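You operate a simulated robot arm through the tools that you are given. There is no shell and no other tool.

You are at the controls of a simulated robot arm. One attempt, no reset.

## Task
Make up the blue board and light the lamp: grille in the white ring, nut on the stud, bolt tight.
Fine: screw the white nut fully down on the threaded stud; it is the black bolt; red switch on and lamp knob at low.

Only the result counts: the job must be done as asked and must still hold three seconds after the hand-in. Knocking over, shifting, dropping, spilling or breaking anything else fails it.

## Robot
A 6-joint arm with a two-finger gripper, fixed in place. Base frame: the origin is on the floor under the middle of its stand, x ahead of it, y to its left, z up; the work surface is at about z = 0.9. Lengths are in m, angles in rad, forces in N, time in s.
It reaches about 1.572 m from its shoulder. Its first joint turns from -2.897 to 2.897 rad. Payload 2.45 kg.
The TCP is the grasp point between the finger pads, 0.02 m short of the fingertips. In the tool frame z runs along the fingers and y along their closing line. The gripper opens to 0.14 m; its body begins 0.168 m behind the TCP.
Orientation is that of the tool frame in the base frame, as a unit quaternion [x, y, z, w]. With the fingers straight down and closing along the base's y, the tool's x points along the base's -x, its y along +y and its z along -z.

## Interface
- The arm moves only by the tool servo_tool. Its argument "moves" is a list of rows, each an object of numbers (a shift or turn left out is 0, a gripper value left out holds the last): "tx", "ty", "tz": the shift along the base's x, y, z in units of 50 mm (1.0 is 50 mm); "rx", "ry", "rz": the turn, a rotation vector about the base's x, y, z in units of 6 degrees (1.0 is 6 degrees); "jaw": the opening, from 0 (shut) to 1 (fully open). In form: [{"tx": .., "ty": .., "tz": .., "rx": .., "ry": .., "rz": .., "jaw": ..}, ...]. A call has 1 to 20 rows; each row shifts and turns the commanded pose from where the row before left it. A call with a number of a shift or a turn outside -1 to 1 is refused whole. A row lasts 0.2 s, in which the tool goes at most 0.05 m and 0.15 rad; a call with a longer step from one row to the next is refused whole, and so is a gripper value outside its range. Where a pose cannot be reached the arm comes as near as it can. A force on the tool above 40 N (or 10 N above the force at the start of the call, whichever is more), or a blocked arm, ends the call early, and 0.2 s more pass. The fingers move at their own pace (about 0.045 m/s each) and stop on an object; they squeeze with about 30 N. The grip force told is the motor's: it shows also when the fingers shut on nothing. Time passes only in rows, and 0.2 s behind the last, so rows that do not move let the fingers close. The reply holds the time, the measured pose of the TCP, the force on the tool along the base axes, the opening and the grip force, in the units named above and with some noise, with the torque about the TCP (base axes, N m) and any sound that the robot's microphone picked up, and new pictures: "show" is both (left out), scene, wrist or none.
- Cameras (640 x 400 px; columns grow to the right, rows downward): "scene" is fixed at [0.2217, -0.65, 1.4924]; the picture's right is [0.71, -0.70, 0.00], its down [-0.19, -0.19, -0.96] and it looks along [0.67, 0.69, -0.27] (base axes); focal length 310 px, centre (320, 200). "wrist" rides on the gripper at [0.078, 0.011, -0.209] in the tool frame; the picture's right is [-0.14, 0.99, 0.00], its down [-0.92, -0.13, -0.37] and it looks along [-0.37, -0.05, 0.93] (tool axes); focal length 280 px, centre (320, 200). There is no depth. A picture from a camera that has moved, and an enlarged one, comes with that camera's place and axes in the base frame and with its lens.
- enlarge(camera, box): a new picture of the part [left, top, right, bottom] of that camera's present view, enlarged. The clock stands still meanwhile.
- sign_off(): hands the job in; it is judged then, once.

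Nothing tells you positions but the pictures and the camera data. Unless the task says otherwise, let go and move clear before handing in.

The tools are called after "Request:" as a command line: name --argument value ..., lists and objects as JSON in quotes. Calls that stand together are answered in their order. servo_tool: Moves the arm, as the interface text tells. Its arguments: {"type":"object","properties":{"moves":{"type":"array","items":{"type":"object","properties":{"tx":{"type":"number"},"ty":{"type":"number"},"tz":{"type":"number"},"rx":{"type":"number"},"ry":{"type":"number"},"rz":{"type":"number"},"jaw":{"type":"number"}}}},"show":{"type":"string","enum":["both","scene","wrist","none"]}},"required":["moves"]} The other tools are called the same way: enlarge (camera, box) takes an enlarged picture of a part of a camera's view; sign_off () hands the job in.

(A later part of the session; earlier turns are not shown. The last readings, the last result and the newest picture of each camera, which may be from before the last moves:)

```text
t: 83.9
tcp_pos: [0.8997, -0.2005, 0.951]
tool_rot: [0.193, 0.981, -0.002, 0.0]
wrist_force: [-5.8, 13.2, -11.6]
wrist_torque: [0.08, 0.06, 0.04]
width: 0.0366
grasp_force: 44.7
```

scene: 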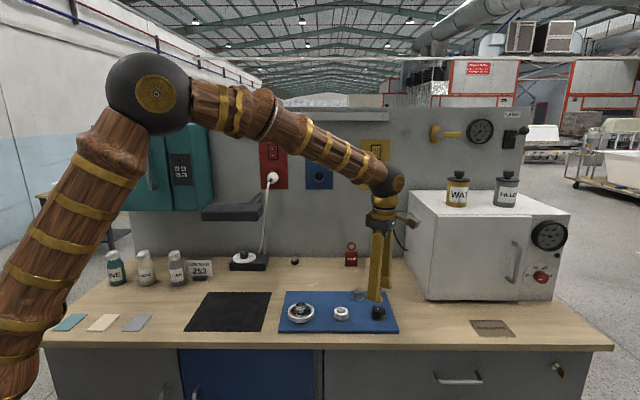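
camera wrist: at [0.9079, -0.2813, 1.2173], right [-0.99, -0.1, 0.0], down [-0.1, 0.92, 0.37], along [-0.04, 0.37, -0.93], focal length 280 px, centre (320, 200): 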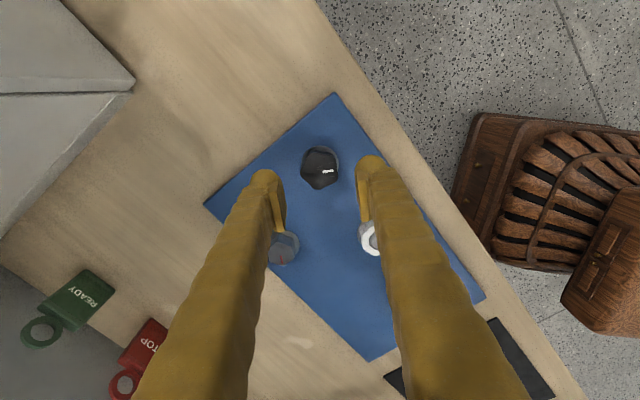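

Request:
servo_tool --moves '[{"tx": -0.002, "ty": 0.006, "tz": -0.004}, {"rz": -1, "tx": 0.0012, "ty": -0.0006, "tz": -0.001}, {"rz": -1, "tx": 0.001, "ty": -0.0007, "tz": -0.001}, {"rz": -1, "tx": 0.0009, "ty": -0.0008, "tz": -0.001}, {"rz": -1, "tx": 0.0008, "ty": -0.0009, "tz": -0.001}, {"rz": -1, "tx": 0.0007, "ty": -0.001, "tz": -0.001}, {}]' --show "none"

```text
t: 85.5
tcp_pos: [0.9004, -0.2004, 0.9513]
tool_rot: [0.44, 0.898, -0.002, 0.002]
wrist_force: [15.5, 19.5, -13.7]
wrist_torque: [0.18, -0.15, 0.25]
width: 0.0365
grasp_force: 44.9
```

Request:
servo_tool --moves '[{"tx": 0.01, "ty": 0.009, "tz": -0.006}, {"rz": -1, "tx": 0.0006, "ty": -0.001, "tz": -0.0014}, {"rz": -1, "tx": 0.0005, "ty": -0.0011, "tz": -0.0014}, {"rz": -1, "tx": 0.0004, "ty": -0.0011, "tz": -0.0014}, {"rz": -1, "tx": 0.0003, "ty": -0.0012, "tz": -0.0014}, {"rz": -1, "tx": 0.0002, "ty": -0.0012, "tz": -0.0014}, {}]' --show "none"

Request:
enlarge --camera "scene" --box '[355, 285, 400, 326]'

Request:
enlarge --camera "wrist" --box '[275, 130, 365, 220]'

```text
t: 87.1
tcp_pos: [0.9022, -0.2003, 0.9499]
tool_rot: [0.657, 0.754, -0.002, 0.0]
wrist_force: [23.9, 12.4, 9.8]
wrist_torque: [0.12, -0.29, 0.32]
width: 0.0366
grasp_force: 44.7
```

```text
9.76 times, centred on (378, 306) of scene
camera zoom: at [0.2217, -0.65, 1.4924], right [0.71, -0.7, 0.0], down [-0.19, -0.19, -0.96], along [0.67, 0.69, -0.27], focal length 3029 px, centre (-241, -829)
```

zoom: 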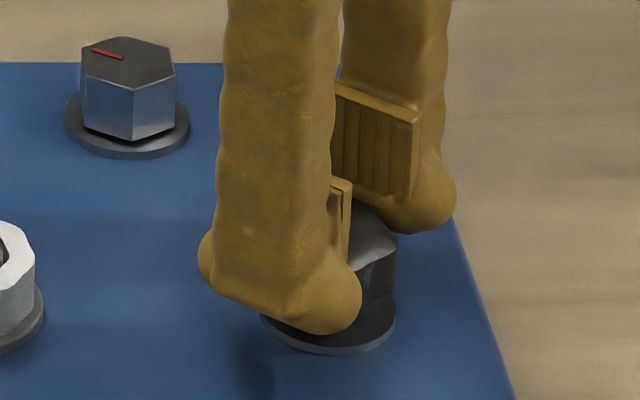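

```text
4.44 times, centred on (320, 175) of wrist
camera zoom: at [0.9014, -0.122, 1.1594], right [1.0, 0.0, 0.0], down [0.0, -0.93, 0.37], along [0.0, -0.37, -0.93], focal length 1246 px, centre (320, 311)
```

zoom: 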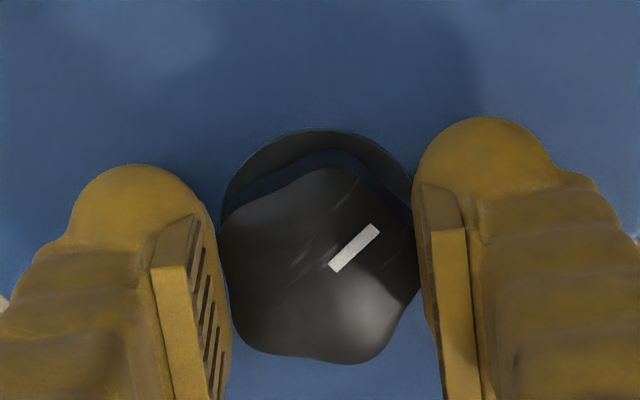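

The gripper slipped a lobe at ~0.3 N·m. I'll release, lift slightly and look at how the bolt stands.

Request:
servo_tool --moves '[{"jaw": 0.45}, {}, {}, {"tz": 0.6}, {"tz": 0.6}, {}]' --show "none"

Request:
enlarge --camera "scene" --box '[362, 296, 394, 326]'

Request:
enlarge --camera "wrist" --box '[275, 110, 365, 200]'

```text
t: 88.5
tcp_pos: [0.9008, -0.1992, 1.009]
tool_rot: [0.657, 0.754, -0.002, 0.0]
wrist_force: [-0.4, -0.2, -0.3]
wrist_torque: [0.0, 0.02, 0.04]
width: 0.063
grasp_force: 0.1
```

```text
13.33 times, centred on (378, 311) of scene
camera zoom: at [0.2217, -0.65, 1.4924], right [0.71, -0.7, 0.0], down [-0.19, -0.19, -0.96], along [0.67, 0.69, -0.27], focal length 4140 px, centre (-453, -1280)
```

zoom: 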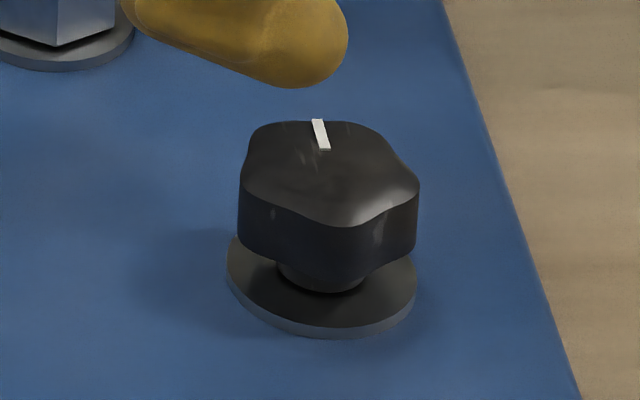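

```text
4.44 times, centred on (320, 155) of wrist
camera zoom: at [0.9006, -0.1204, 1.2187], right [1.0, 0.0, 0.0], down [0.0, -0.93, 0.37], along [0.0, -0.37, -0.93], focal length 1246 px, centre (320, 400)
```

zoom: 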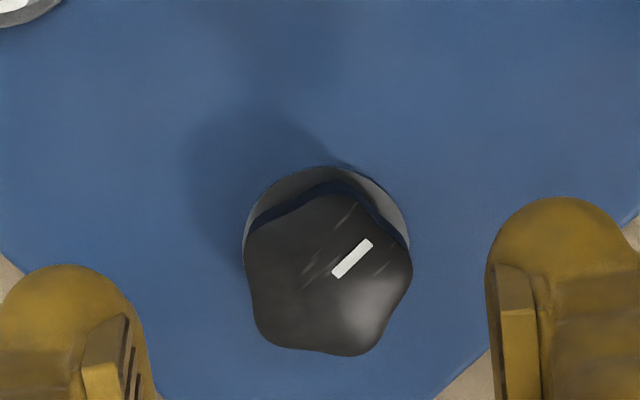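

The bolt turned ~153° clockwise and then resisted. I'll regrip deeper on the head and apply more torque to confirm it's really tight.

Request:
servo_tool --moves '[{"tx": 0.01, "ty": 0.0, "tz": -0.7}, {"tz": -0.4}, {"tz": -0.19}, {}, {"jaw": 0.0}, {}, {}, {}]' --show "none"

Request:
enlarge --camera "wrist" --box '[275, 130, 365, 220]'

```text
t: 90.3
tcp_pos: [0.9009, -0.2004, 0.9462]
tool_rot: [0.657, 0.754, -0.003, 0.0]
wrist_force: [16.2, 0.9, -4.3]
wrist_torque: [-0.07, -0.15, 0.03]
width: 0.0362
grasp_force: 44.8
```

```text
4.44 times, centred on (320, 175) of wrist
camera zoom: at [0.9013, -0.1213, 1.1543], right [1.0, 0.0, 0.0], down [0.0, -0.93, 0.37], along [0.0, -0.37, -0.93], focal length 1246 px, centre (320, 311)
```

zoom: 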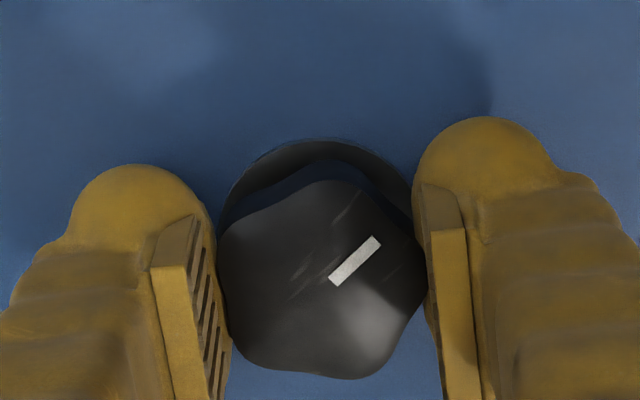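

Request:
servo_tool --moves '[{"tx": 0.008, "rz": -1}, {"rz": -1}, {}]' --show "none"

Request:
enlarge --camera "wrist" --box '[275, 130, 365, 220]'

```text
t: 91.1
tcp_pos: [0.9019, -0.2022, 0.9439]
tool_rot: [0.732, 0.681, -0.003, 0.0]
wrist_force: [-1.2, 1.2, 5.6]
wrist_torque: [-0.06, 0.05, 0.99]
width: 0.036
grasp_force: 44.8
```

```text
4.44 times, centred on (320, 175) of wrist
camera zoom: at [0.9185, -0.124, 1.1545], right [0.98, -0.21, 0.0], down [-0.19, -0.91, 0.37], along [-0.08, -0.36, -0.93], focal length 1246 px, centre (320, 311)
```

zoom: 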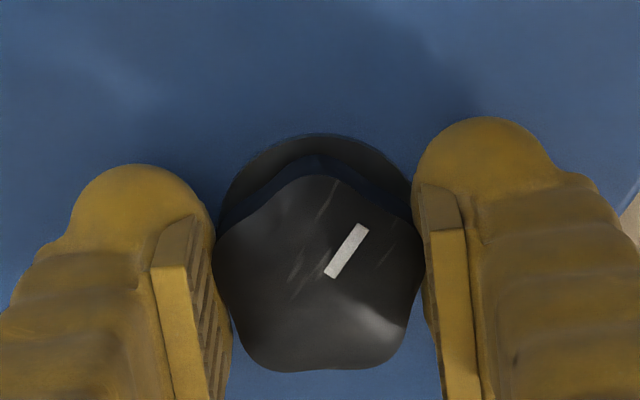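

Request:
servo_tool --moves '[{"rz": -0.6}, {}]' --show "none"

Request:
enlarge --camera "wrist" --box '[275, 130, 365, 220]'

```text
t: 91.7
tcp_pos: [0.9018, -0.201, 0.9446]
tool_rot: [0.753, 0.658, -0.002, 0.0]
wrist_force: [-5.6, -3.4, 8.2]
wrist_torque: [-0.06, 0.06, 0.71]
width: 0.0363
grasp_force: 45.0
```

```text
4.44 times, centred on (320, 175) of wrist
camera zoom: at [0.9232, -0.1251, 1.1543], right [0.96, -0.27, 0.0], down [-0.25, -0.89, 0.37], along [-0.1, -0.36, -0.93], focal length 1246 px, centre (320, 311)
```

zoom: 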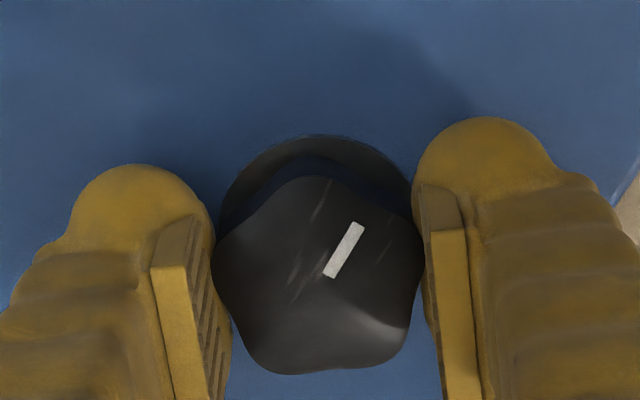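

The bolt holds at ~1 N·m without turning – it's tight. Releasing, rising, and moving to view the lamp dial from above.

Request:
servo_tool --moves '[{"jaw": 0.45}, {}, {}, {"tz": 0.7}, {"tz": 1, "rz": 1}, {"tz": 1, "rz": 1}, {"tz": 1, "rz": 1}, {"tz": 1, "rz": 1}, {"tz": 1, "rz": 1}, {"tz": 1, "rz": 1}, {"tx": -0.236, "ty": 0.91, "rz": 1}, {"tx": -0.236, "ty": 0.91, "rz": 1}, {"tx": -0.236, "ty": 0.91, "rz": 1}, {"tx": -0.236, "ty": 0.91, "rz": 1}, {"tx": -0.236, "ty": 0.91, "rz": 1}, {"tx": -0.236, "ty": 0.91, "rz": 1}, {"tx": -0.236, "ty": 0.91, "rz": 1}, {"tx": -0.236, "ty": 0.91, "rz": 1}]'

Request:
enlarge --camera "scene" --box '[275, 285, 400, 335]'

```text
t: 95.5
tcp_pos: [0.8072, 0.1605, 1.2781]
tool_rot: [0.119, 0.993, -0.002, 0.002]
wrist_force: [-0.8, 0.1, 0.8]
wrist_torque: [0.03, 0.03, -0.01]
width: 0.063
grasp_force: 0.2
camera wrist: at [0.7325, 0.19, 1.4875], right [0.37, 0.93, 0.0], down [0.86, -0.34, 0.37], along [0.35, -0.14, -0.93], focal length 280 px, centre (320, 200)
```

scene: 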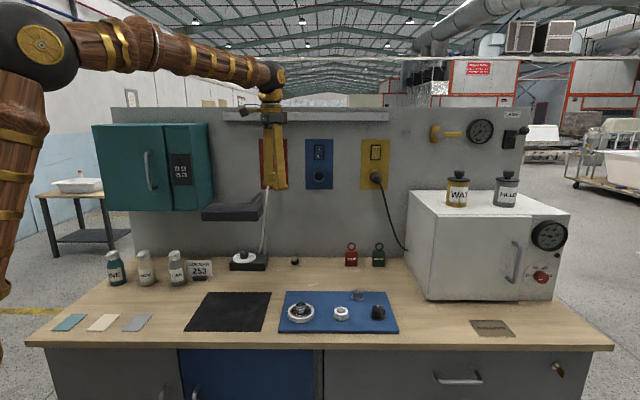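
wrist: 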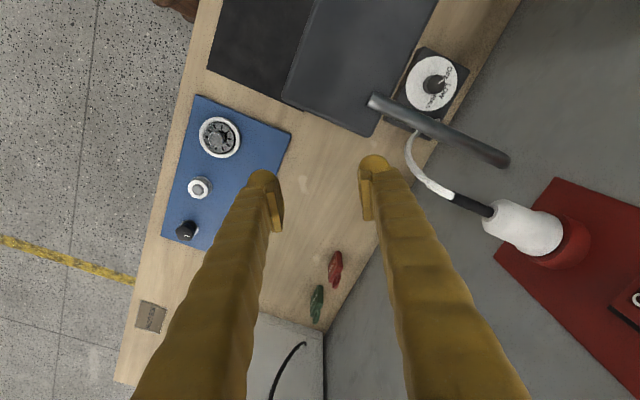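

```text
5.12 times, centred on (338, 310) of scene
camera zoom: at [0.2217, -0.65, 1.4924], right [0.71, -0.7, 0.0], down [-0.19, -0.19, -0.96], along [0.67, 0.69, -0.27], focal length 1590 px, centre (230, -363)
```

zoom: 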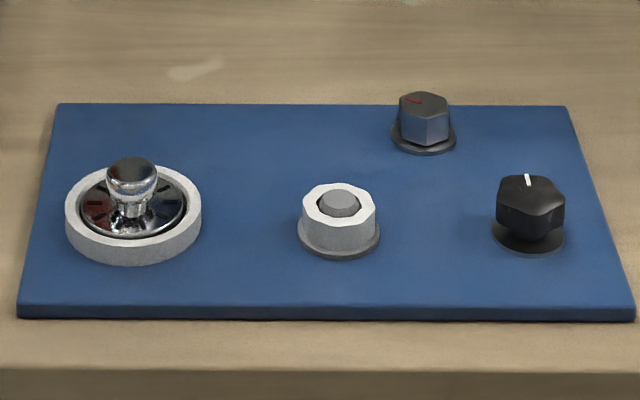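

Request:
enlarge --camera "wrist" --box '[360, 30, 540, 190]'

Request:
enlarge --camera "wrist" --box '[400, 50, 470, 110]'

```text
2.50 times, centred on (450, 110) of wrist
camera zoom: at [0.7325, 0.19, 1.4875], right [0.37, 0.93, 0.0], down [0.86, -0.34, 0.37], along [0.35, -0.14, -0.93], focal length 701 px, centre (-5, 425)
```

zoom: 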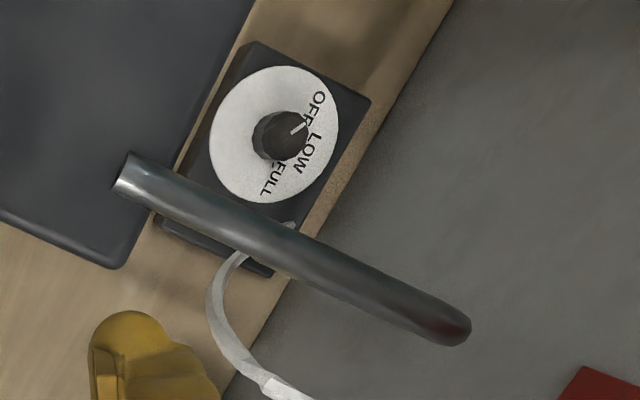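

```text
6.67 times, centred on (435, 80) of wrist
camera zoom: at [0.7325, 0.19, 1.4875], right [0.37, 0.93, 0.0], down [0.86, -0.34, 0.37], along [0.35, -0.14, -0.93], focal length 1869 px, centre (-447, 1000)
```

zoom: 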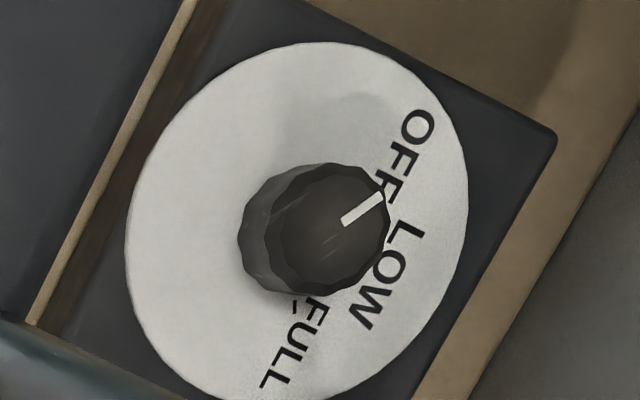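

The dial reads OFF–LOW–FULL clockwise, pointer at OFF; I need about 60° clockwise. I'll move behind the lamp head (clear of its arm) at height and re-orient.

Request:
servo_tool --moves '[{"rz": 1, "jaw": 0.36}, {"rz": 1}, {"rz": 1}, {"rz": 1}, {"tx": -0.242, "ty": 0.884, "rz": 1}, {"tx": -0.242, "ty": 0.884, "rz": 1}, {"tx": -0.242, "ty": 0.884, "rz": 1}, {"tx": -0.242, "ty": 0.884, "rz": 1}, {"rz": 1}, {"rz": 1}, {"rz": 1}, {"rz": 0.45}, {}]'

Request:
enlarge --camera "wrist" --box '[220, 80, 440, 280]'

```text
t: 98.3
tcp_pos: [0.7589, 0.3385, 1.2787]
tool_rot: [-0.462, 0.887, 0.0, 0.002]
wrist_force: [-0.5, -0.1, -0.3]
wrist_torque: [0.0, 0.02, 0.01]
width: 0.0503
grasp_force: 0.2
camera wrist: at [0.7026, 0.281, 1.4887], right [-0.73, 0.68, 0.0], down [0.63, 0.68, 0.37], along [0.26, 0.27, -0.93], focal length 280 px, centre (320, 200)
```

scene: 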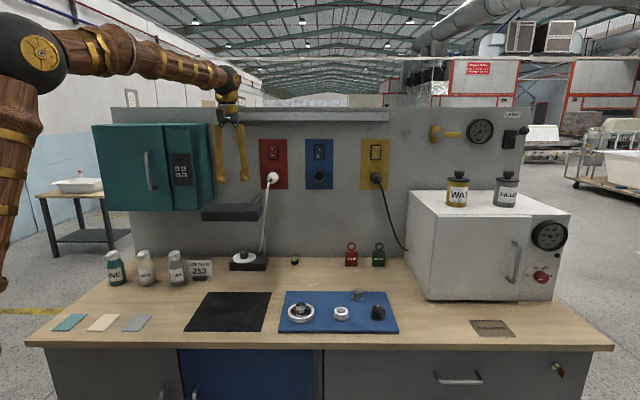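
wrist: 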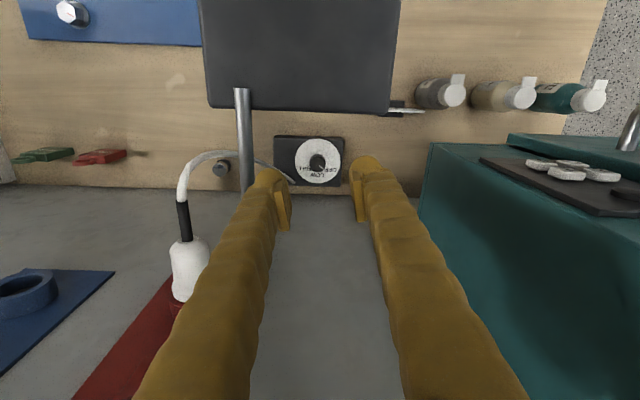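

```text
2.00 times, centred on (330, 180) of wrist
camera zoom: at [0.7026, 0.281, 1.4887], right [-0.73, 0.68, 0.0], down [0.63, 0.68, 0.37], along [0.26, 0.27, -0.93], focal length 561 px, centre (300, 240)
```

zoom: 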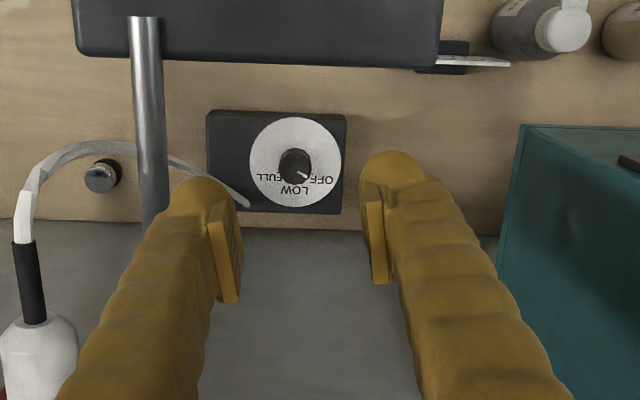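

Request:
servo_tool --moves '[{"tz": -1}, {"tz": -1}, {"tz": -1}, {"tz": -1}, {"tz": -0.9}, {}, {}]'

Request:
enlarge --camera "wrist" --box '[220, 120, 440, 320]'

Request:
enlarge --camera "scene" --box '[180, 90, 310, 280]'

```text
t: 99.9
tcp_pos: [0.7609, 0.3392, 1.035]
tool_rot: [-0.462, 0.887, -0.001, 0.002]
wrist_force: [0.7, 0.4, 0.6]
wrist_torque: [0.02, 0.02, 0.0]
width: 0.0502
grasp_force: 0.0
camera wrist: at [0.7048, 0.2805, 1.2446], right [-0.73, 0.68, 0.0], down [0.63, 0.68, 0.37], along [0.26, 0.27, -0.93], focal length 280 px, centre (320, 200)
```

scene: 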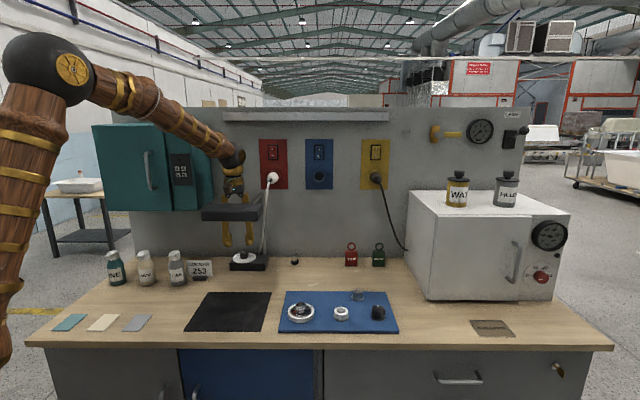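
wrist: 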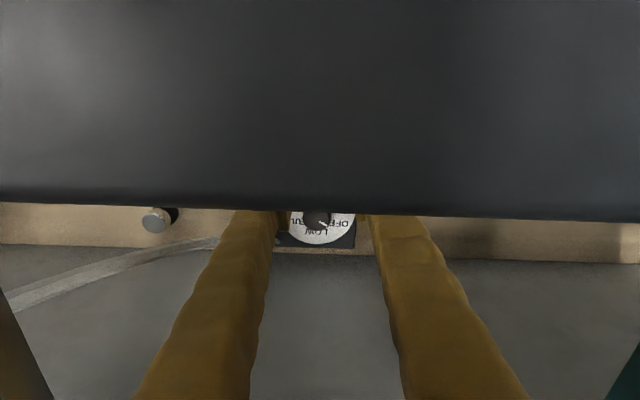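

```text
2.00 times, centred on (330, 220) of wrist
camera zoom: at [0.7048, 0.2805, 1.2446], right [-0.73, 0.68, 0.0], down [0.63, 0.68, 0.37], along [0.26, 0.27, -0.93], focal length 561 px, centre (300, 160)
```

zoom: 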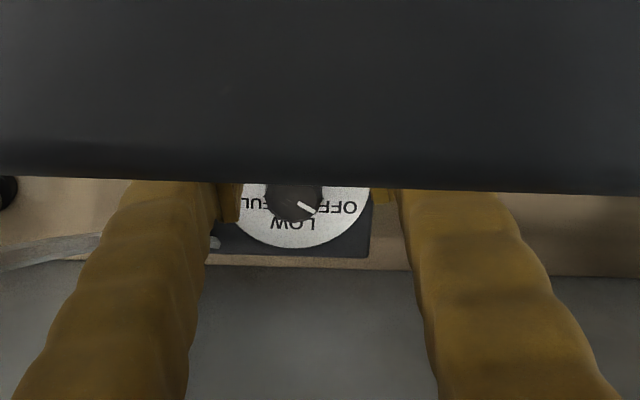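

```text
2.11 times, centred on (245, 185) of scene
camera zoom: at [0.2217, -0.65, 1.4924], right [0.71, -0.7, 0.0], down [-0.19, -0.19, -0.96], along [0.67, 0.69, -0.27], focal length 654 px, centre (478, 232)
```

zoom: 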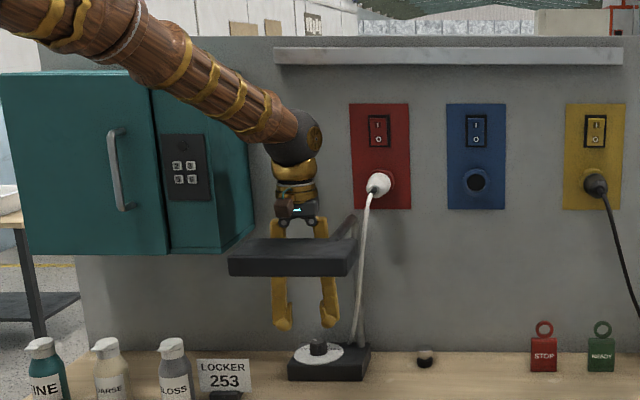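

No contact; lamp head and arm are clear. I'll slide over the knob at this height and check alignment.

Request:
servo_tool --moves '[{"tx": 0.413, "ty": 0.397}, {"tx": 0.413, "ty": 0.397}, {}, {}]'

Request:
enlarge --camera "wrist" --box '[240, 110, 400, 250]'

Request:
enlarge --camera "scene" --box '[200, 130, 290, 280]'

```text
t: 100.9
tcp_pos: [0.8014, 0.3801, 1.0341]
tool_rot: [-0.461, 0.887, -0.001, 0.003]
wrist_force: [0.1, -0.1, -0.5]
wrist_torque: [0.01, -0.02, 0.04]
width: 0.0505
grasp_force: 0.0
camera wrist: at [0.7456, 0.3216, 1.244], right [-0.73, 0.68, 0.0], down [0.63, 0.68, 0.37], along [0.26, 0.27, -0.93], focal length 280 px, centre (320, 200)
```

scene: 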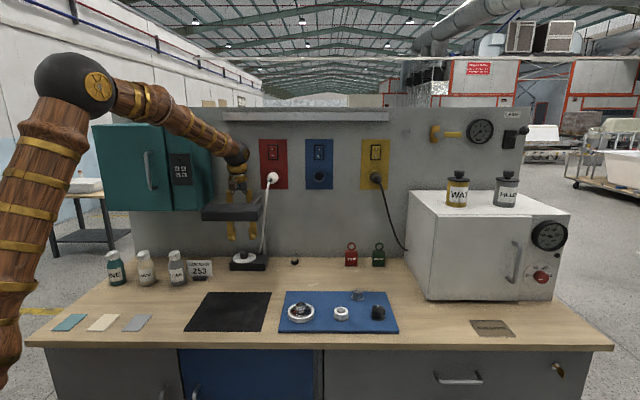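
wrist: 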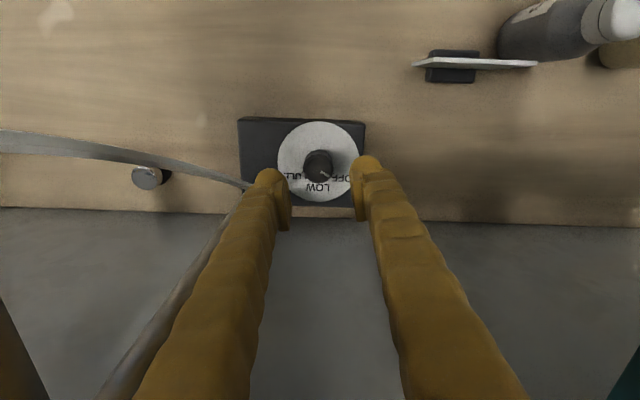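

```text
2.86 times, centred on (320, 180) of wrist
camera zoom: at [0.7456, 0.3216, 1.244], right [-0.73, 0.68, 0.0], down [0.63, 0.68, 0.37], along [0.26, 0.27, -0.93], focal length 801 px, centre (320, 257)
```

zoom: 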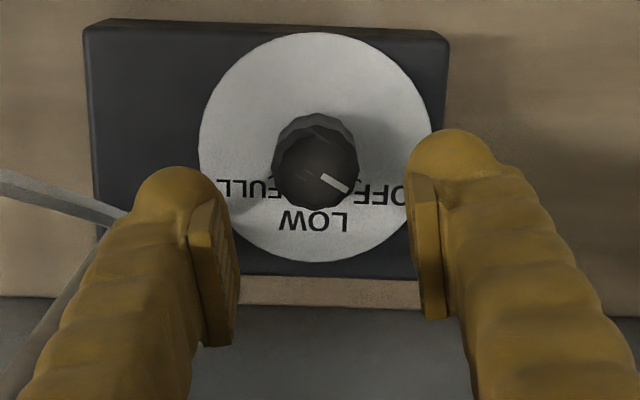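

```text
2.67 times, centred on (245, 205) of scene
camera zoom: at [0.2217, -0.65, 1.4924], right [0.71, -0.7, 0.0], down [-0.19, -0.19, -0.96], along [0.67, 0.69, -0.27], focal length 828 px, centre (520, 187)
```

zoom: 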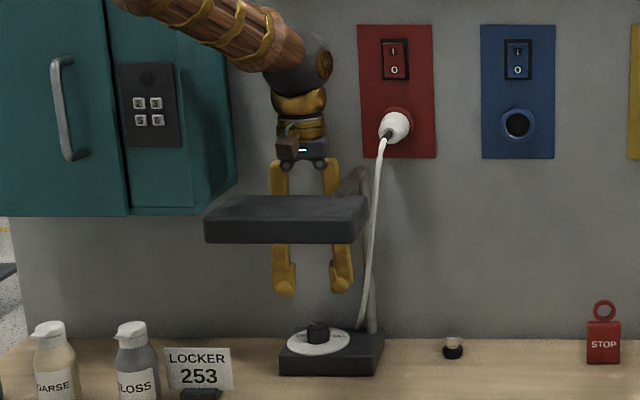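

Request:
servo_tool --moves '[{"ty": -0.05, "tz": -0.3}, {"tz": -0.5}, {}, {}]'

Request:
enlarge --camera "wrist" --box '[260, 120, 380, 240]'

Request:
enlarge --camera "scene" --box '[215, 195, 285, 275]'

```text
t: 101.9
tcp_pos: [0.7986, 0.3777, 0.9947]
tool_rot: [-0.462, 0.887, -0.001, 0.002]
wrist_force: [0.5, 0.4, -0.6]
wrist_torque: [-0.01, 0.02, -0.01]
width: 0.0504
grasp_force: 0.2
camera wrist: at [0.7432, 0.3185, 1.2032], right [-0.73, 0.68, 0.0], down [0.63, 0.68, 0.37], along [0.26, 0.27, -0.93], focal length 280 px, centre (320, 200)
```

scene: 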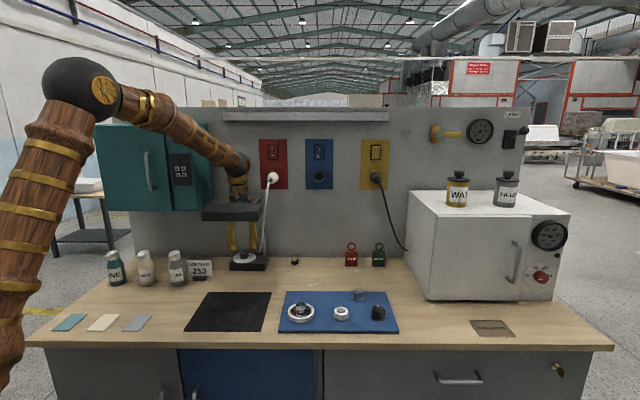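
wrist: 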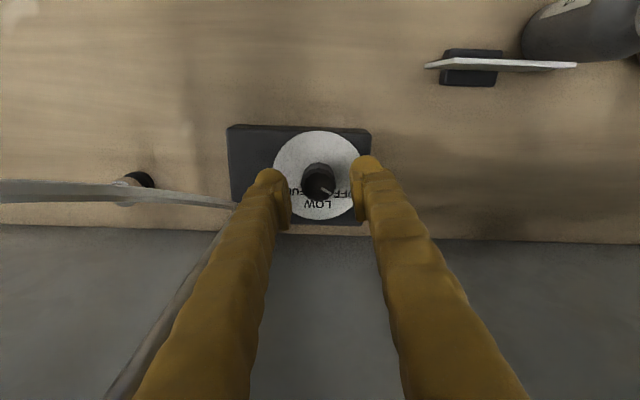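

```text
3.33 times, centred on (320, 180) of wrist
camera zoom: at [0.7432, 0.3185, 1.2032], right [-0.73, 0.68, 0.0], down [0.63, 0.68, 0.37], along [0.26, 0.27, -0.93], focal length 935 px, centre (320, 267)
```

zoom: 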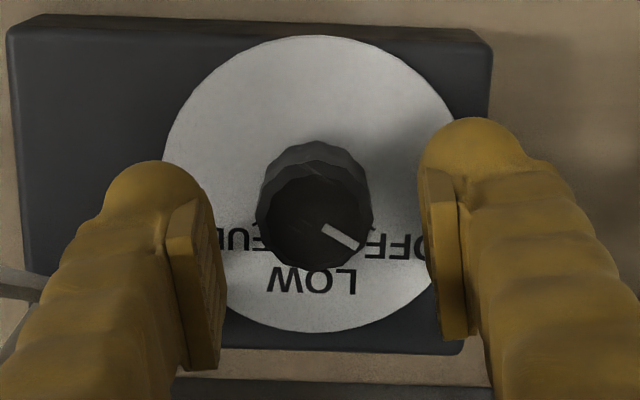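

```text
5.00 times, centred on (250, 235) of scene
camera zoom: at [0.2217, -0.65, 1.4924], right [0.71, -0.7, 0.0], down [-0.19, -0.19, -0.96], along [0.67, 0.69, -0.27], focal length 1552 px, centre (670, 25)
```

zoom: 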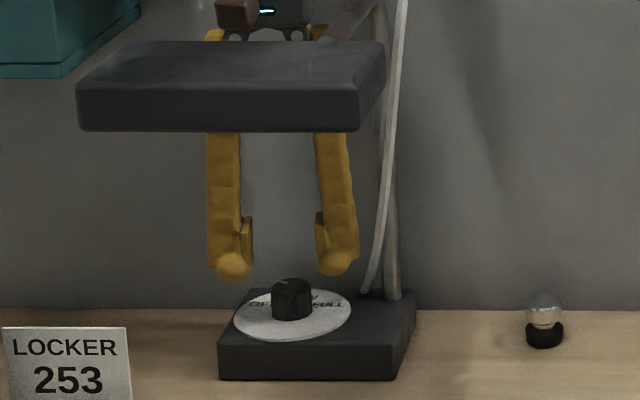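

Request:
servo_tool --moves '[{"tx": 0.036, "ty": -0.004, "tz": -0.3}, {"tz": -0.26}, {}, {}]' --show "none"

Request:
enlarge --camera "wrist" --box '[260, 120, 380, 240]'

Request:
enlarge --camera "scene" --box '[225, 230, 275, 275]'

```text
t: 102.9
tcp_pos: [0.8018, 0.3771, 0.9663]
tool_rot: [-0.461, 0.887, -0.001, 0.003]
wrist_force: [0.4, -1.1, -1.3]
wrist_torque: [-0.02, 0.0, 0.0]
width: 0.0505
grasp_force: 0.1
```

```text
3.33 times, centred on (320, 180) of wrist
camera zoom: at [0.7464, 0.3193, 1.1754], right [-0.73, 0.68, 0.0], down [0.63, 0.68, 0.37], along [0.26, 0.27, -0.93], focal length 935 px, centre (320, 267)
```

zoom: 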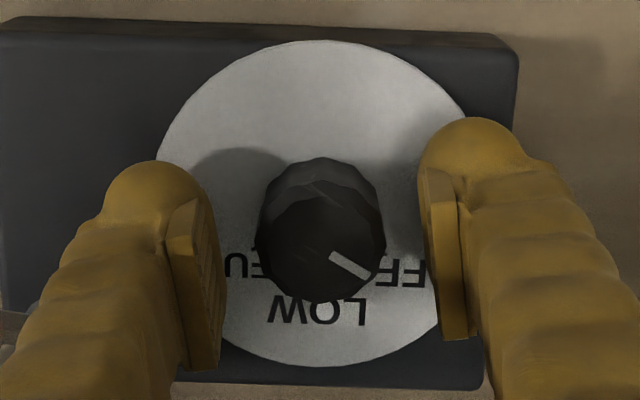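

```text
8.89 times, centred on (250, 252) of scene
camera zoom: at [0.2217, -0.65, 1.4924], right [0.71, -0.7, 0.0], down [-0.19, -0.19, -0.96], along [0.67, 0.69, -0.27], focal length 2760 px, centre (942, -267)
```

zoom: 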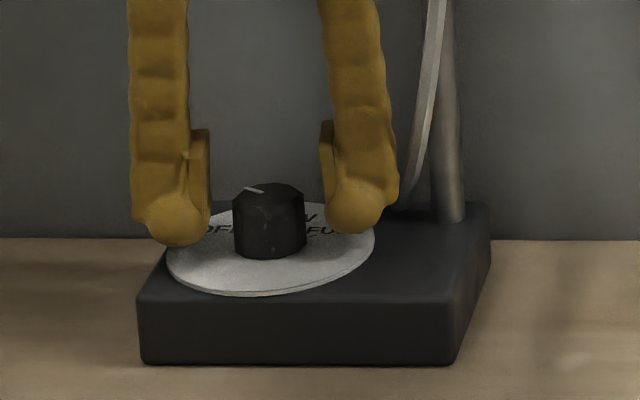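

Knob is centred between the fingers. Closing gently on it.

Request:
servo_tool --moves '[{"jaw": 0.0}, {}, {}]' --show "none"

Request:
enlarge --camera "wrist" --box '[260, 120, 380, 240]'

Request:
enlarge --camera "scene" --box '[225, 230, 275, 275]'

```text
t: 103.7
tcp_pos: [0.8019, 0.3788, 0.9666]
tool_rot: [-0.462, 0.887, 0.0, 0.002]
wrist_force: [-0.5, 0.5, -0.6]
wrist_torque: [0.04, -0.02, 0.02]
width: 0.0306
grasp_force: 38.6
```

```text
3.33 times, centred on (320, 180) of wrist
camera zoom: at [0.7464, 0.3193, 1.1754], right [-0.73, 0.68, 0.0], down [0.63, 0.68, 0.37], along [0.26, 0.27, -0.93], focal length 935 px, centre (320, 267)
```

zoom: 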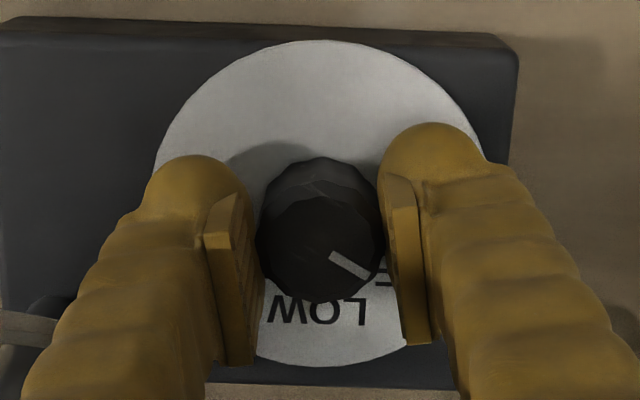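

```text
8.89 times, centred on (250, 252) of scene
camera zoom: at [0.2217, -0.65, 1.4924], right [0.71, -0.7, 0.0], down [-0.19, -0.19, -0.96], along [0.67, 0.69, -0.27], focal length 2760 px, centre (942, -267)
```

zoom: 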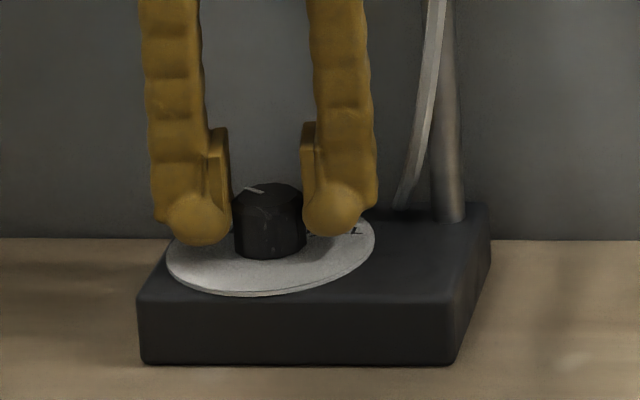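

Request:
servo_tool --moves '[{"rz": -0.7}, {"rz": -1}, {"rz": -1}, {}]' --show "none"

Request:
enlarge --camera "wrist" --box '[260, 120, 380, 240]'

```text
t: 104.7
tcp_pos: [0.8018, 0.3786, 0.9673]
tool_rot: [-0.331, 0.944, -0.001, 0.001]
wrist_force: [14.3, 16.2, -18.8]
wrist_torque: [0.18, -0.22, 0.0]
width: 0.0307
grasp_force: 45.3
```

```text
3.33 times, centred on (320, 180) of wrist
camera zoom: at [0.7321, 0.337, 1.1755], right [-0.51, 0.86, 0.0], down [0.8, 0.48, 0.37], along [0.32, 0.19, -0.93], focal length 935 px, centre (320, 267)
```

zoom: 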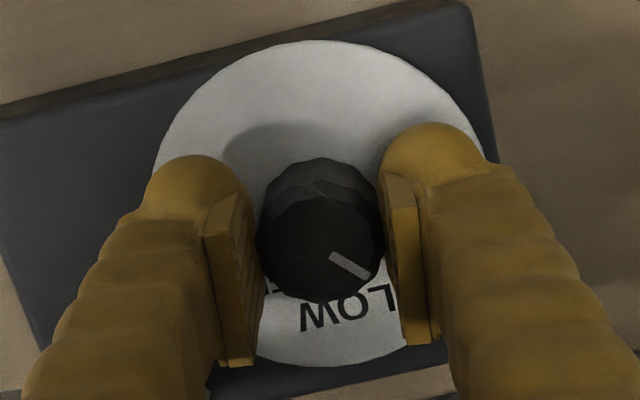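

Request:
servo_tool --moves '[{"tx": 0.008, "ty": 0.008, "tz": -0.004}, {}]' --show "none"

```text
t: 105.3
tcp_pos: [0.8019, 0.3776, 0.9665]
tool_rot: [-0.332, 0.943, -0.002, 0.003]
wrist_force: [5.6, 17.0, -14.5]
wrist_torque: [0.14, -0.06, -0.01]
width: 0.0308
grasp_force: 45.3
```

Request:
servo_tool --moves '[{"tx": 0.002, "ty": 0.01, "tz": -0.005}, {"rz": -1, "tx": 0.0015, "ty": 0.001}, {"rz": -1, "tx": 0.0016, "ty": 0.0008}, {"rz": -1, "tx": 0.0017, "ty": 0.0007}, {}]' --show "none"

Request:
enlarge --camera "wrist" --box '[260, 120, 380, 240]'

Request:
enlarge --camera "scene" --box '[190, 190, 300, 280]'

```text
t: 106.5
tcp_pos: [0.802, 0.3791, 0.9661]
tool_rot: [-0.18, 0.984, -0.002, 0.001]
wrist_force: [-13.4, 11.3, -13.9]
wrist_torque: [0.05, 0.16, 0.0]
width: 0.031
grasp_force: 45.0
```

```text
3.33 times, centred on (320, 180) of wrist
camera zoom: at [0.7232, 0.3605, 1.1757], right [-0.22, 0.98, 0.0], down [0.91, 0.21, 0.37], along [0.36, 0.08, -0.93], focal length 935 px, centre (320, 267)
```

zoom: 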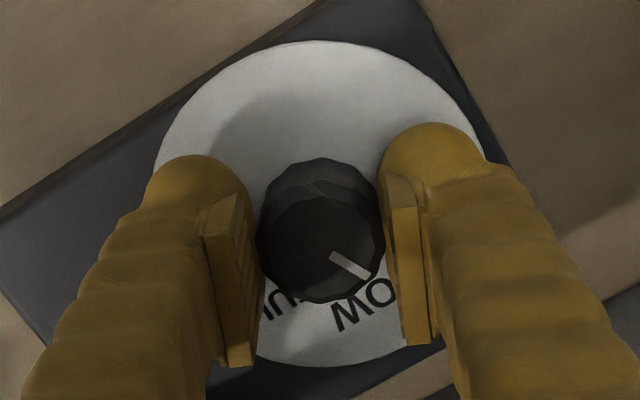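

```text
4.44 times, centred on (245, 235) of scene
camera zoom: at [0.2217, -0.65, 1.4924], right [0.71, -0.7, 0.0], down [-0.19, -0.19, -0.96], along [0.67, 0.69, -0.27], focal length 1380 px, centre (653, 44)
```

zoom: 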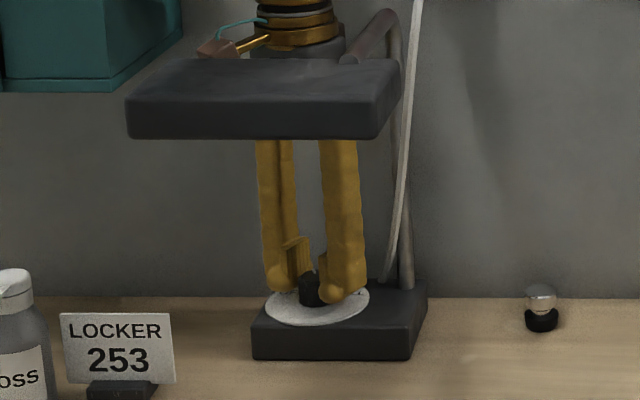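

Request:
servo_tool --moves '[{"tx": -0.004, "ty": 0.006, "tz": -0.004}, {"rz": -1, "tx": 0.001, "ty": 0.0003}, {"rz": -1, "tx": 0.001, "ty": 0.0002}, {"rz": -1, "tx": 0.001}, {}]' --show "none"

Request:
enlarge --camera "wrist" --box '[260, 120, 380, 240]'

```text
t: 107.7
tcp_pos: [0.8015, 0.3784, 0.9661]
tool_rot: [-0.024, 1.0, -0.002, 0.002]
wrist_force: [-21.6, 13.4, -0.9]
wrist_torque: [0.16, 0.26, -0.02]
width: 0.031
grasp_force: 45.0
```

```text
3.33 times, centred on (320, 180) of wrist
camera zoom: at [0.7215, 0.3856, 1.1756], right [0.09, 1.0, 0.0], down [0.92, -0.08, 0.37], along [0.37, -0.04, -0.93], focal length 935 px, centre (320, 267)
```

zoom: 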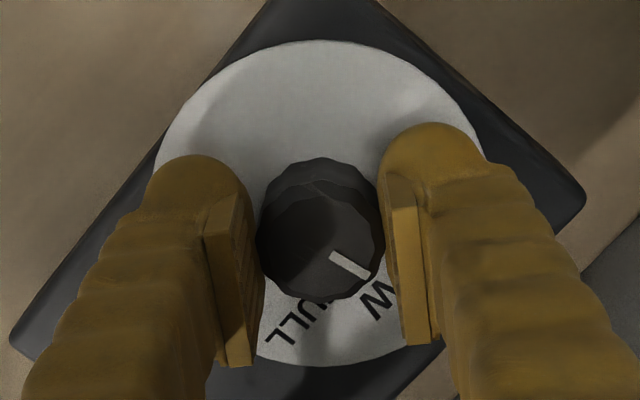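

Request:
servo_tool --moves '[{"tx": -0.008, "ty": 0.005}, {"rz": -1}, {"rz": -0.45}, {}]' --show "none"

Request:
enlarge --camera "wrist" --box '[260, 120, 380, 240]'

Request:
enlarge --camera "scene" --box '[225, 230, 275, 275]'

```text
t: 108.7
tcp_pos: [0.8023, 0.3791, 0.9656]
tool_rot: [0.051, 0.999, -0.002, 0.002]
wrist_force: [-24.8, 12.0, 0.2]
wrist_torque: [0.14, 0.29, 0.0]
width: 0.0307
grasp_force: 44.9
```

```text
3.33 times, centred on (320, 180) of wrist
camera zoom: at [0.7238, 0.3977, 1.1756], right [0.24, 0.97, 0.0], down [0.9, -0.22, 0.37], along [0.36, -0.09, -0.93], focal length 935 px, centre (320, 267)
```

zoom: 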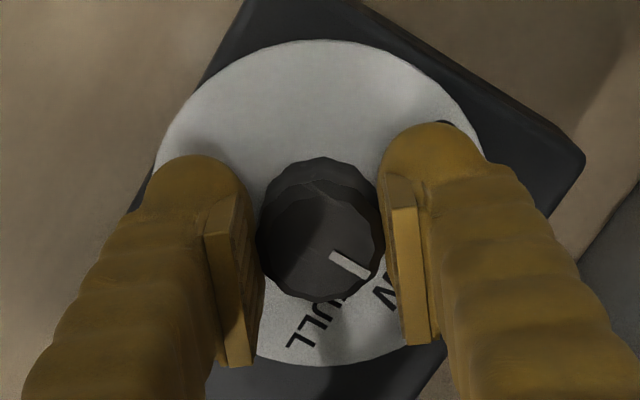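

```text
8.89 times, centred on (250, 252) of scene
camera zoom: at [0.2217, -0.65, 1.4924], right [0.71, -0.7, 0.0], down [-0.19, -0.19, -0.96], along [0.67, 0.69, -0.27], focal length 2760 px, centre (942, -267)
```

zoom: 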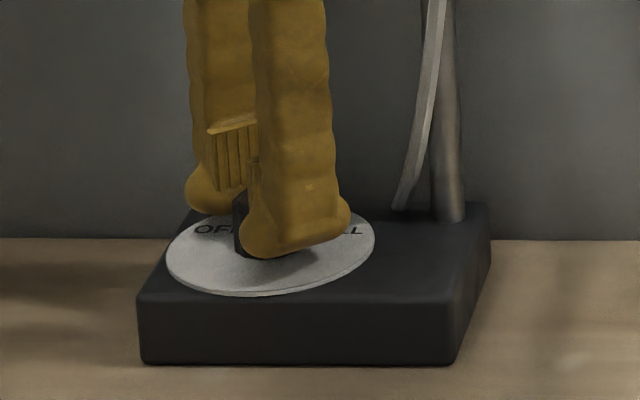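

The pointer is at LOW. Relieving the side load, then releasing and rising out.

Request:
servo_tool --moves '[{"tx": -0.008, "ty": 0.004}, {"jaw": 0.36}, {}, {}, {"tz": 0.7}, {"tz": 0.7}, {}]'

Request:
enlarge --camera "wrist" --box '[260, 100, 380, 220]'

Request:
enlarge --camera "scene" --box '[225, 230, 275, 275]'

```text
t: 110.3
tcp_pos: [0.8029, 0.3781, 1.0382]
tool_rot: [0.051, 0.999, -0.001, 0.001]
wrist_force: [0.7, -0.9, 0.6]
wrist_torque: [0.0, 0.0, 0.01]
width: 0.0502
grasp_force: 0.0
camera wrist: at [0.7248, 0.3978, 1.2465], right [0.24, 0.97, 0.0], down [0.9, -0.22, 0.37], along [0.36, -0.09, -0.93], focal length 280 px, centre (320, 200)
```

scene: 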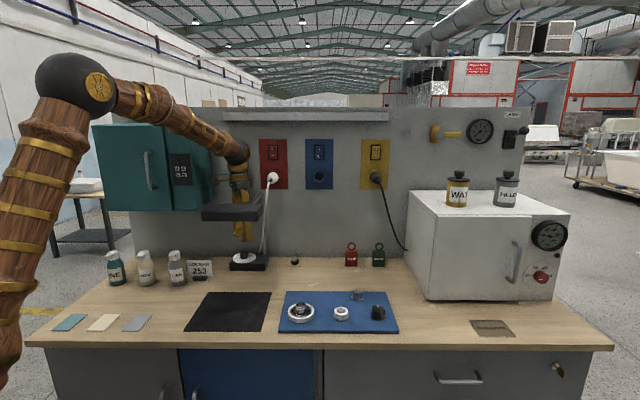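
wrist: 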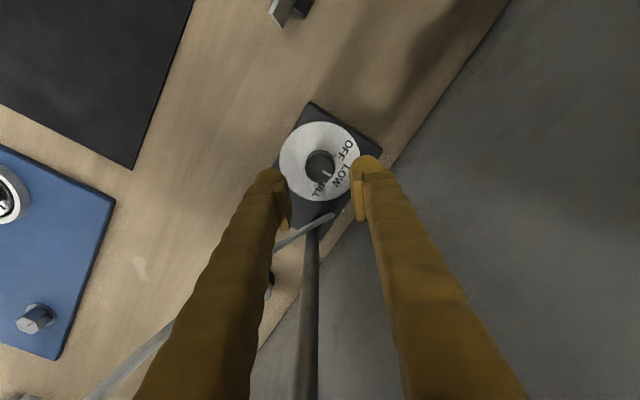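

```text
3.33 times, centred on (320, 160) of wrist
camera zoom: at [0.7248, 0.3978, 1.2465], right [0.24, 0.97, 0.0], down [0.9, -0.22, 0.37], along [0.36, -0.09, -0.93], focal length 935 px, centre (320, 333)
```

zoom: 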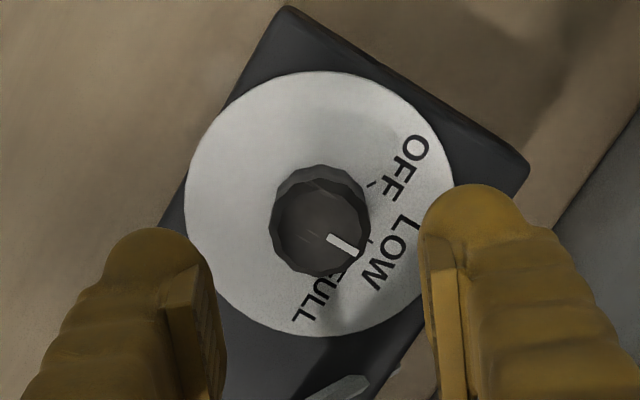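

```text
8.89 times, centred on (250, 252) of scene
camera zoom: at [0.2217, -0.65, 1.4924], right [0.71, -0.7, 0.0], down [-0.19, -0.19, -0.96], along [0.67, 0.69, -0.27], focal length 2760 px, centre (942, -267)
```

zoom: 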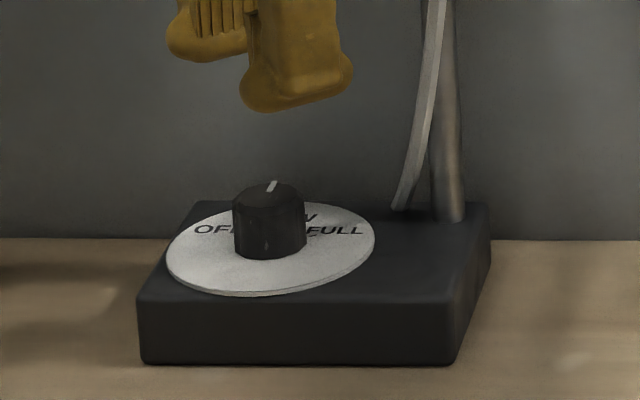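

Knob pointer is at LOW and the lamp base hasn't moved. I'll retreat the way I came (rotate, back off behind the lamp head, then up) before going for the red switch.

Request:
servo_tool --moves '[{"rz": 1}, {"rz": 1}, {"rz": 1}, {"rz": 1}, {"rz": 1}, {"rz": 1}, {"rz": 1}, {"rz": 1}, {"rz": 0.48}, {"tx": -0.4, "ty": -0.4}, {"tx": -0.4, "ty": -0.4}, {"tz": 0.9}, {"tz": 0.9}, {"tz": 0.9}, {"tz": 0.9}, {"tz": 0.9}, {"tz": 0.9}, {}]'

Request:
enlarge --camera "scene" --box '[245, 125, 340, 200]'

Request:
enlarge --camera "wrist" --box '[240, 80, 400, 220]'

```text
t: 114.1
tcp_pos: [0.763, 0.3423, 1.305]
tool_rot: [-0.382, 0.924, -0.002, 0.002]
wrist_force: [0.0, -0.5, 0.6]
wrist_torque: [0.01, -0.01, 0.0]
width: 0.0502
grasp_force: 0.2
camera wrist: at [0.698, 0.2938, 1.5139], right [-0.6, 0.8, 0.0], down [0.74, 0.56, 0.37], along [0.3, 0.22, -0.93], focal length 280 px, centre (320, 200)
```

scene: 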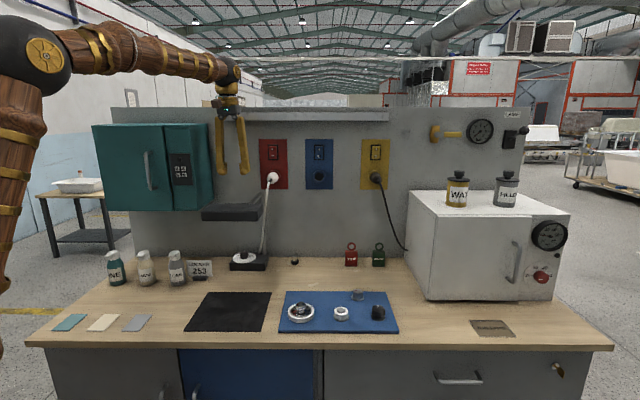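
wrist: 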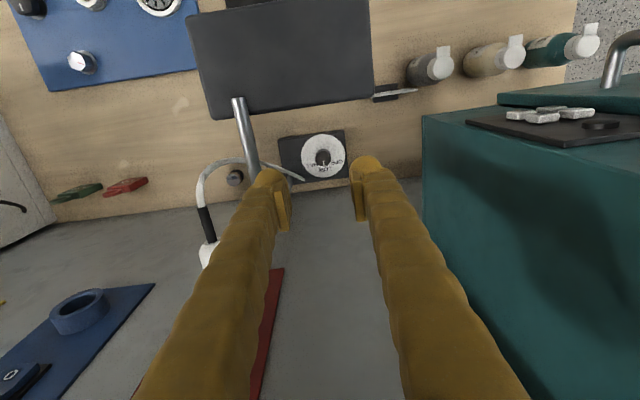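

```text
5.33 times, centred on (292, 162) of scene
camera zoom: at [0.2217, -0.65, 1.4924], right [0.71, -0.7, 0.0], down [-0.19, -0.19, -0.96], along [0.67, 0.69, -0.27], focal length 1656 px, centre (467, 400)
```

zoom: 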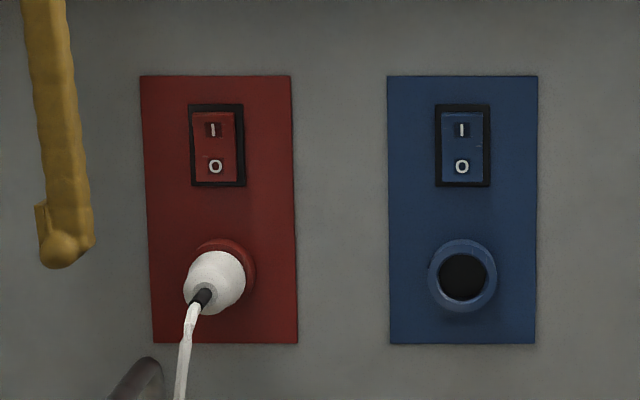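

```text
2.86 times, centred on (320, 150) of wrist
camera zoom: at [0.698, 0.2938, 1.5139], right [-0.6, 0.8, 0.0], down [0.74, 0.56, 0.37], along [0.3, 0.22, -0.93], focal length 801 px, centre (320, 343)
```

zoom: 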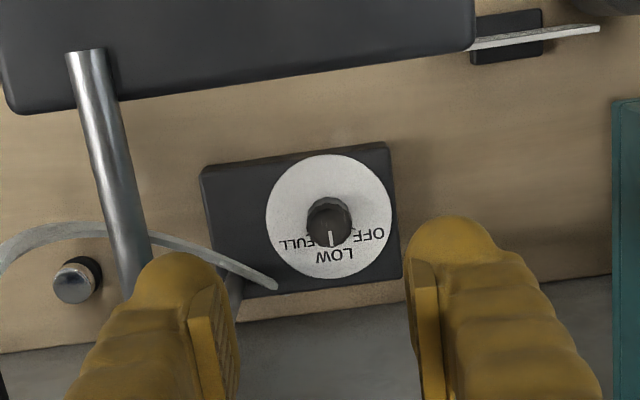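

Request:
enlarge --camera "wrist" --box '[295, 130, 350, 182]'

Request:
enlarge --camera "scene" --box '[264, 140, 284, 166]'

```text
7.69 times, centred on (322, 156) of wrist
camera zoom: at [0.698, 0.2938, 1.5139], right [-0.6, 0.8, 0.0], down [0.74, 0.56, 0.37], along [0.3, 0.22, -0.93], focal length 2157 px, centre (301, 538)
```

zoom: 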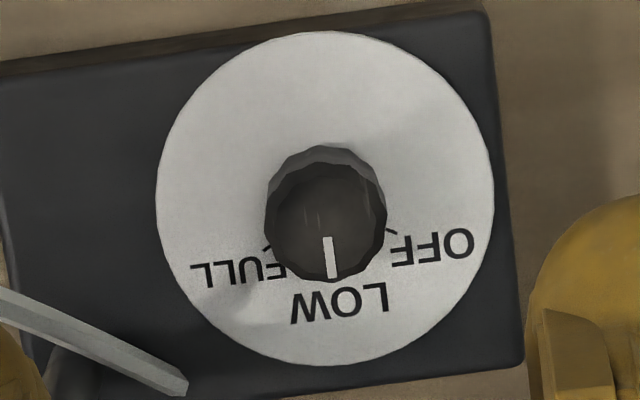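

```text
15.38 times, centred on (274, 153) of scene
camera zoom: at [0.2217, -0.65, 1.4924], right [0.71, -0.7, 0.0], down [-0.19, -0.19, -0.96], along [0.67, 0.69, -0.27], focal length 4777 px, centre (1028, 923)
```

zoom: 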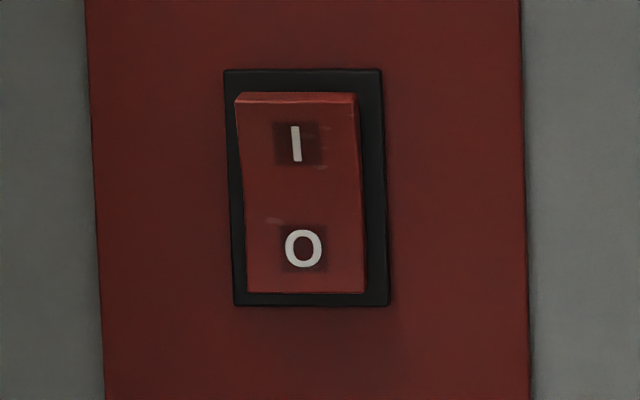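

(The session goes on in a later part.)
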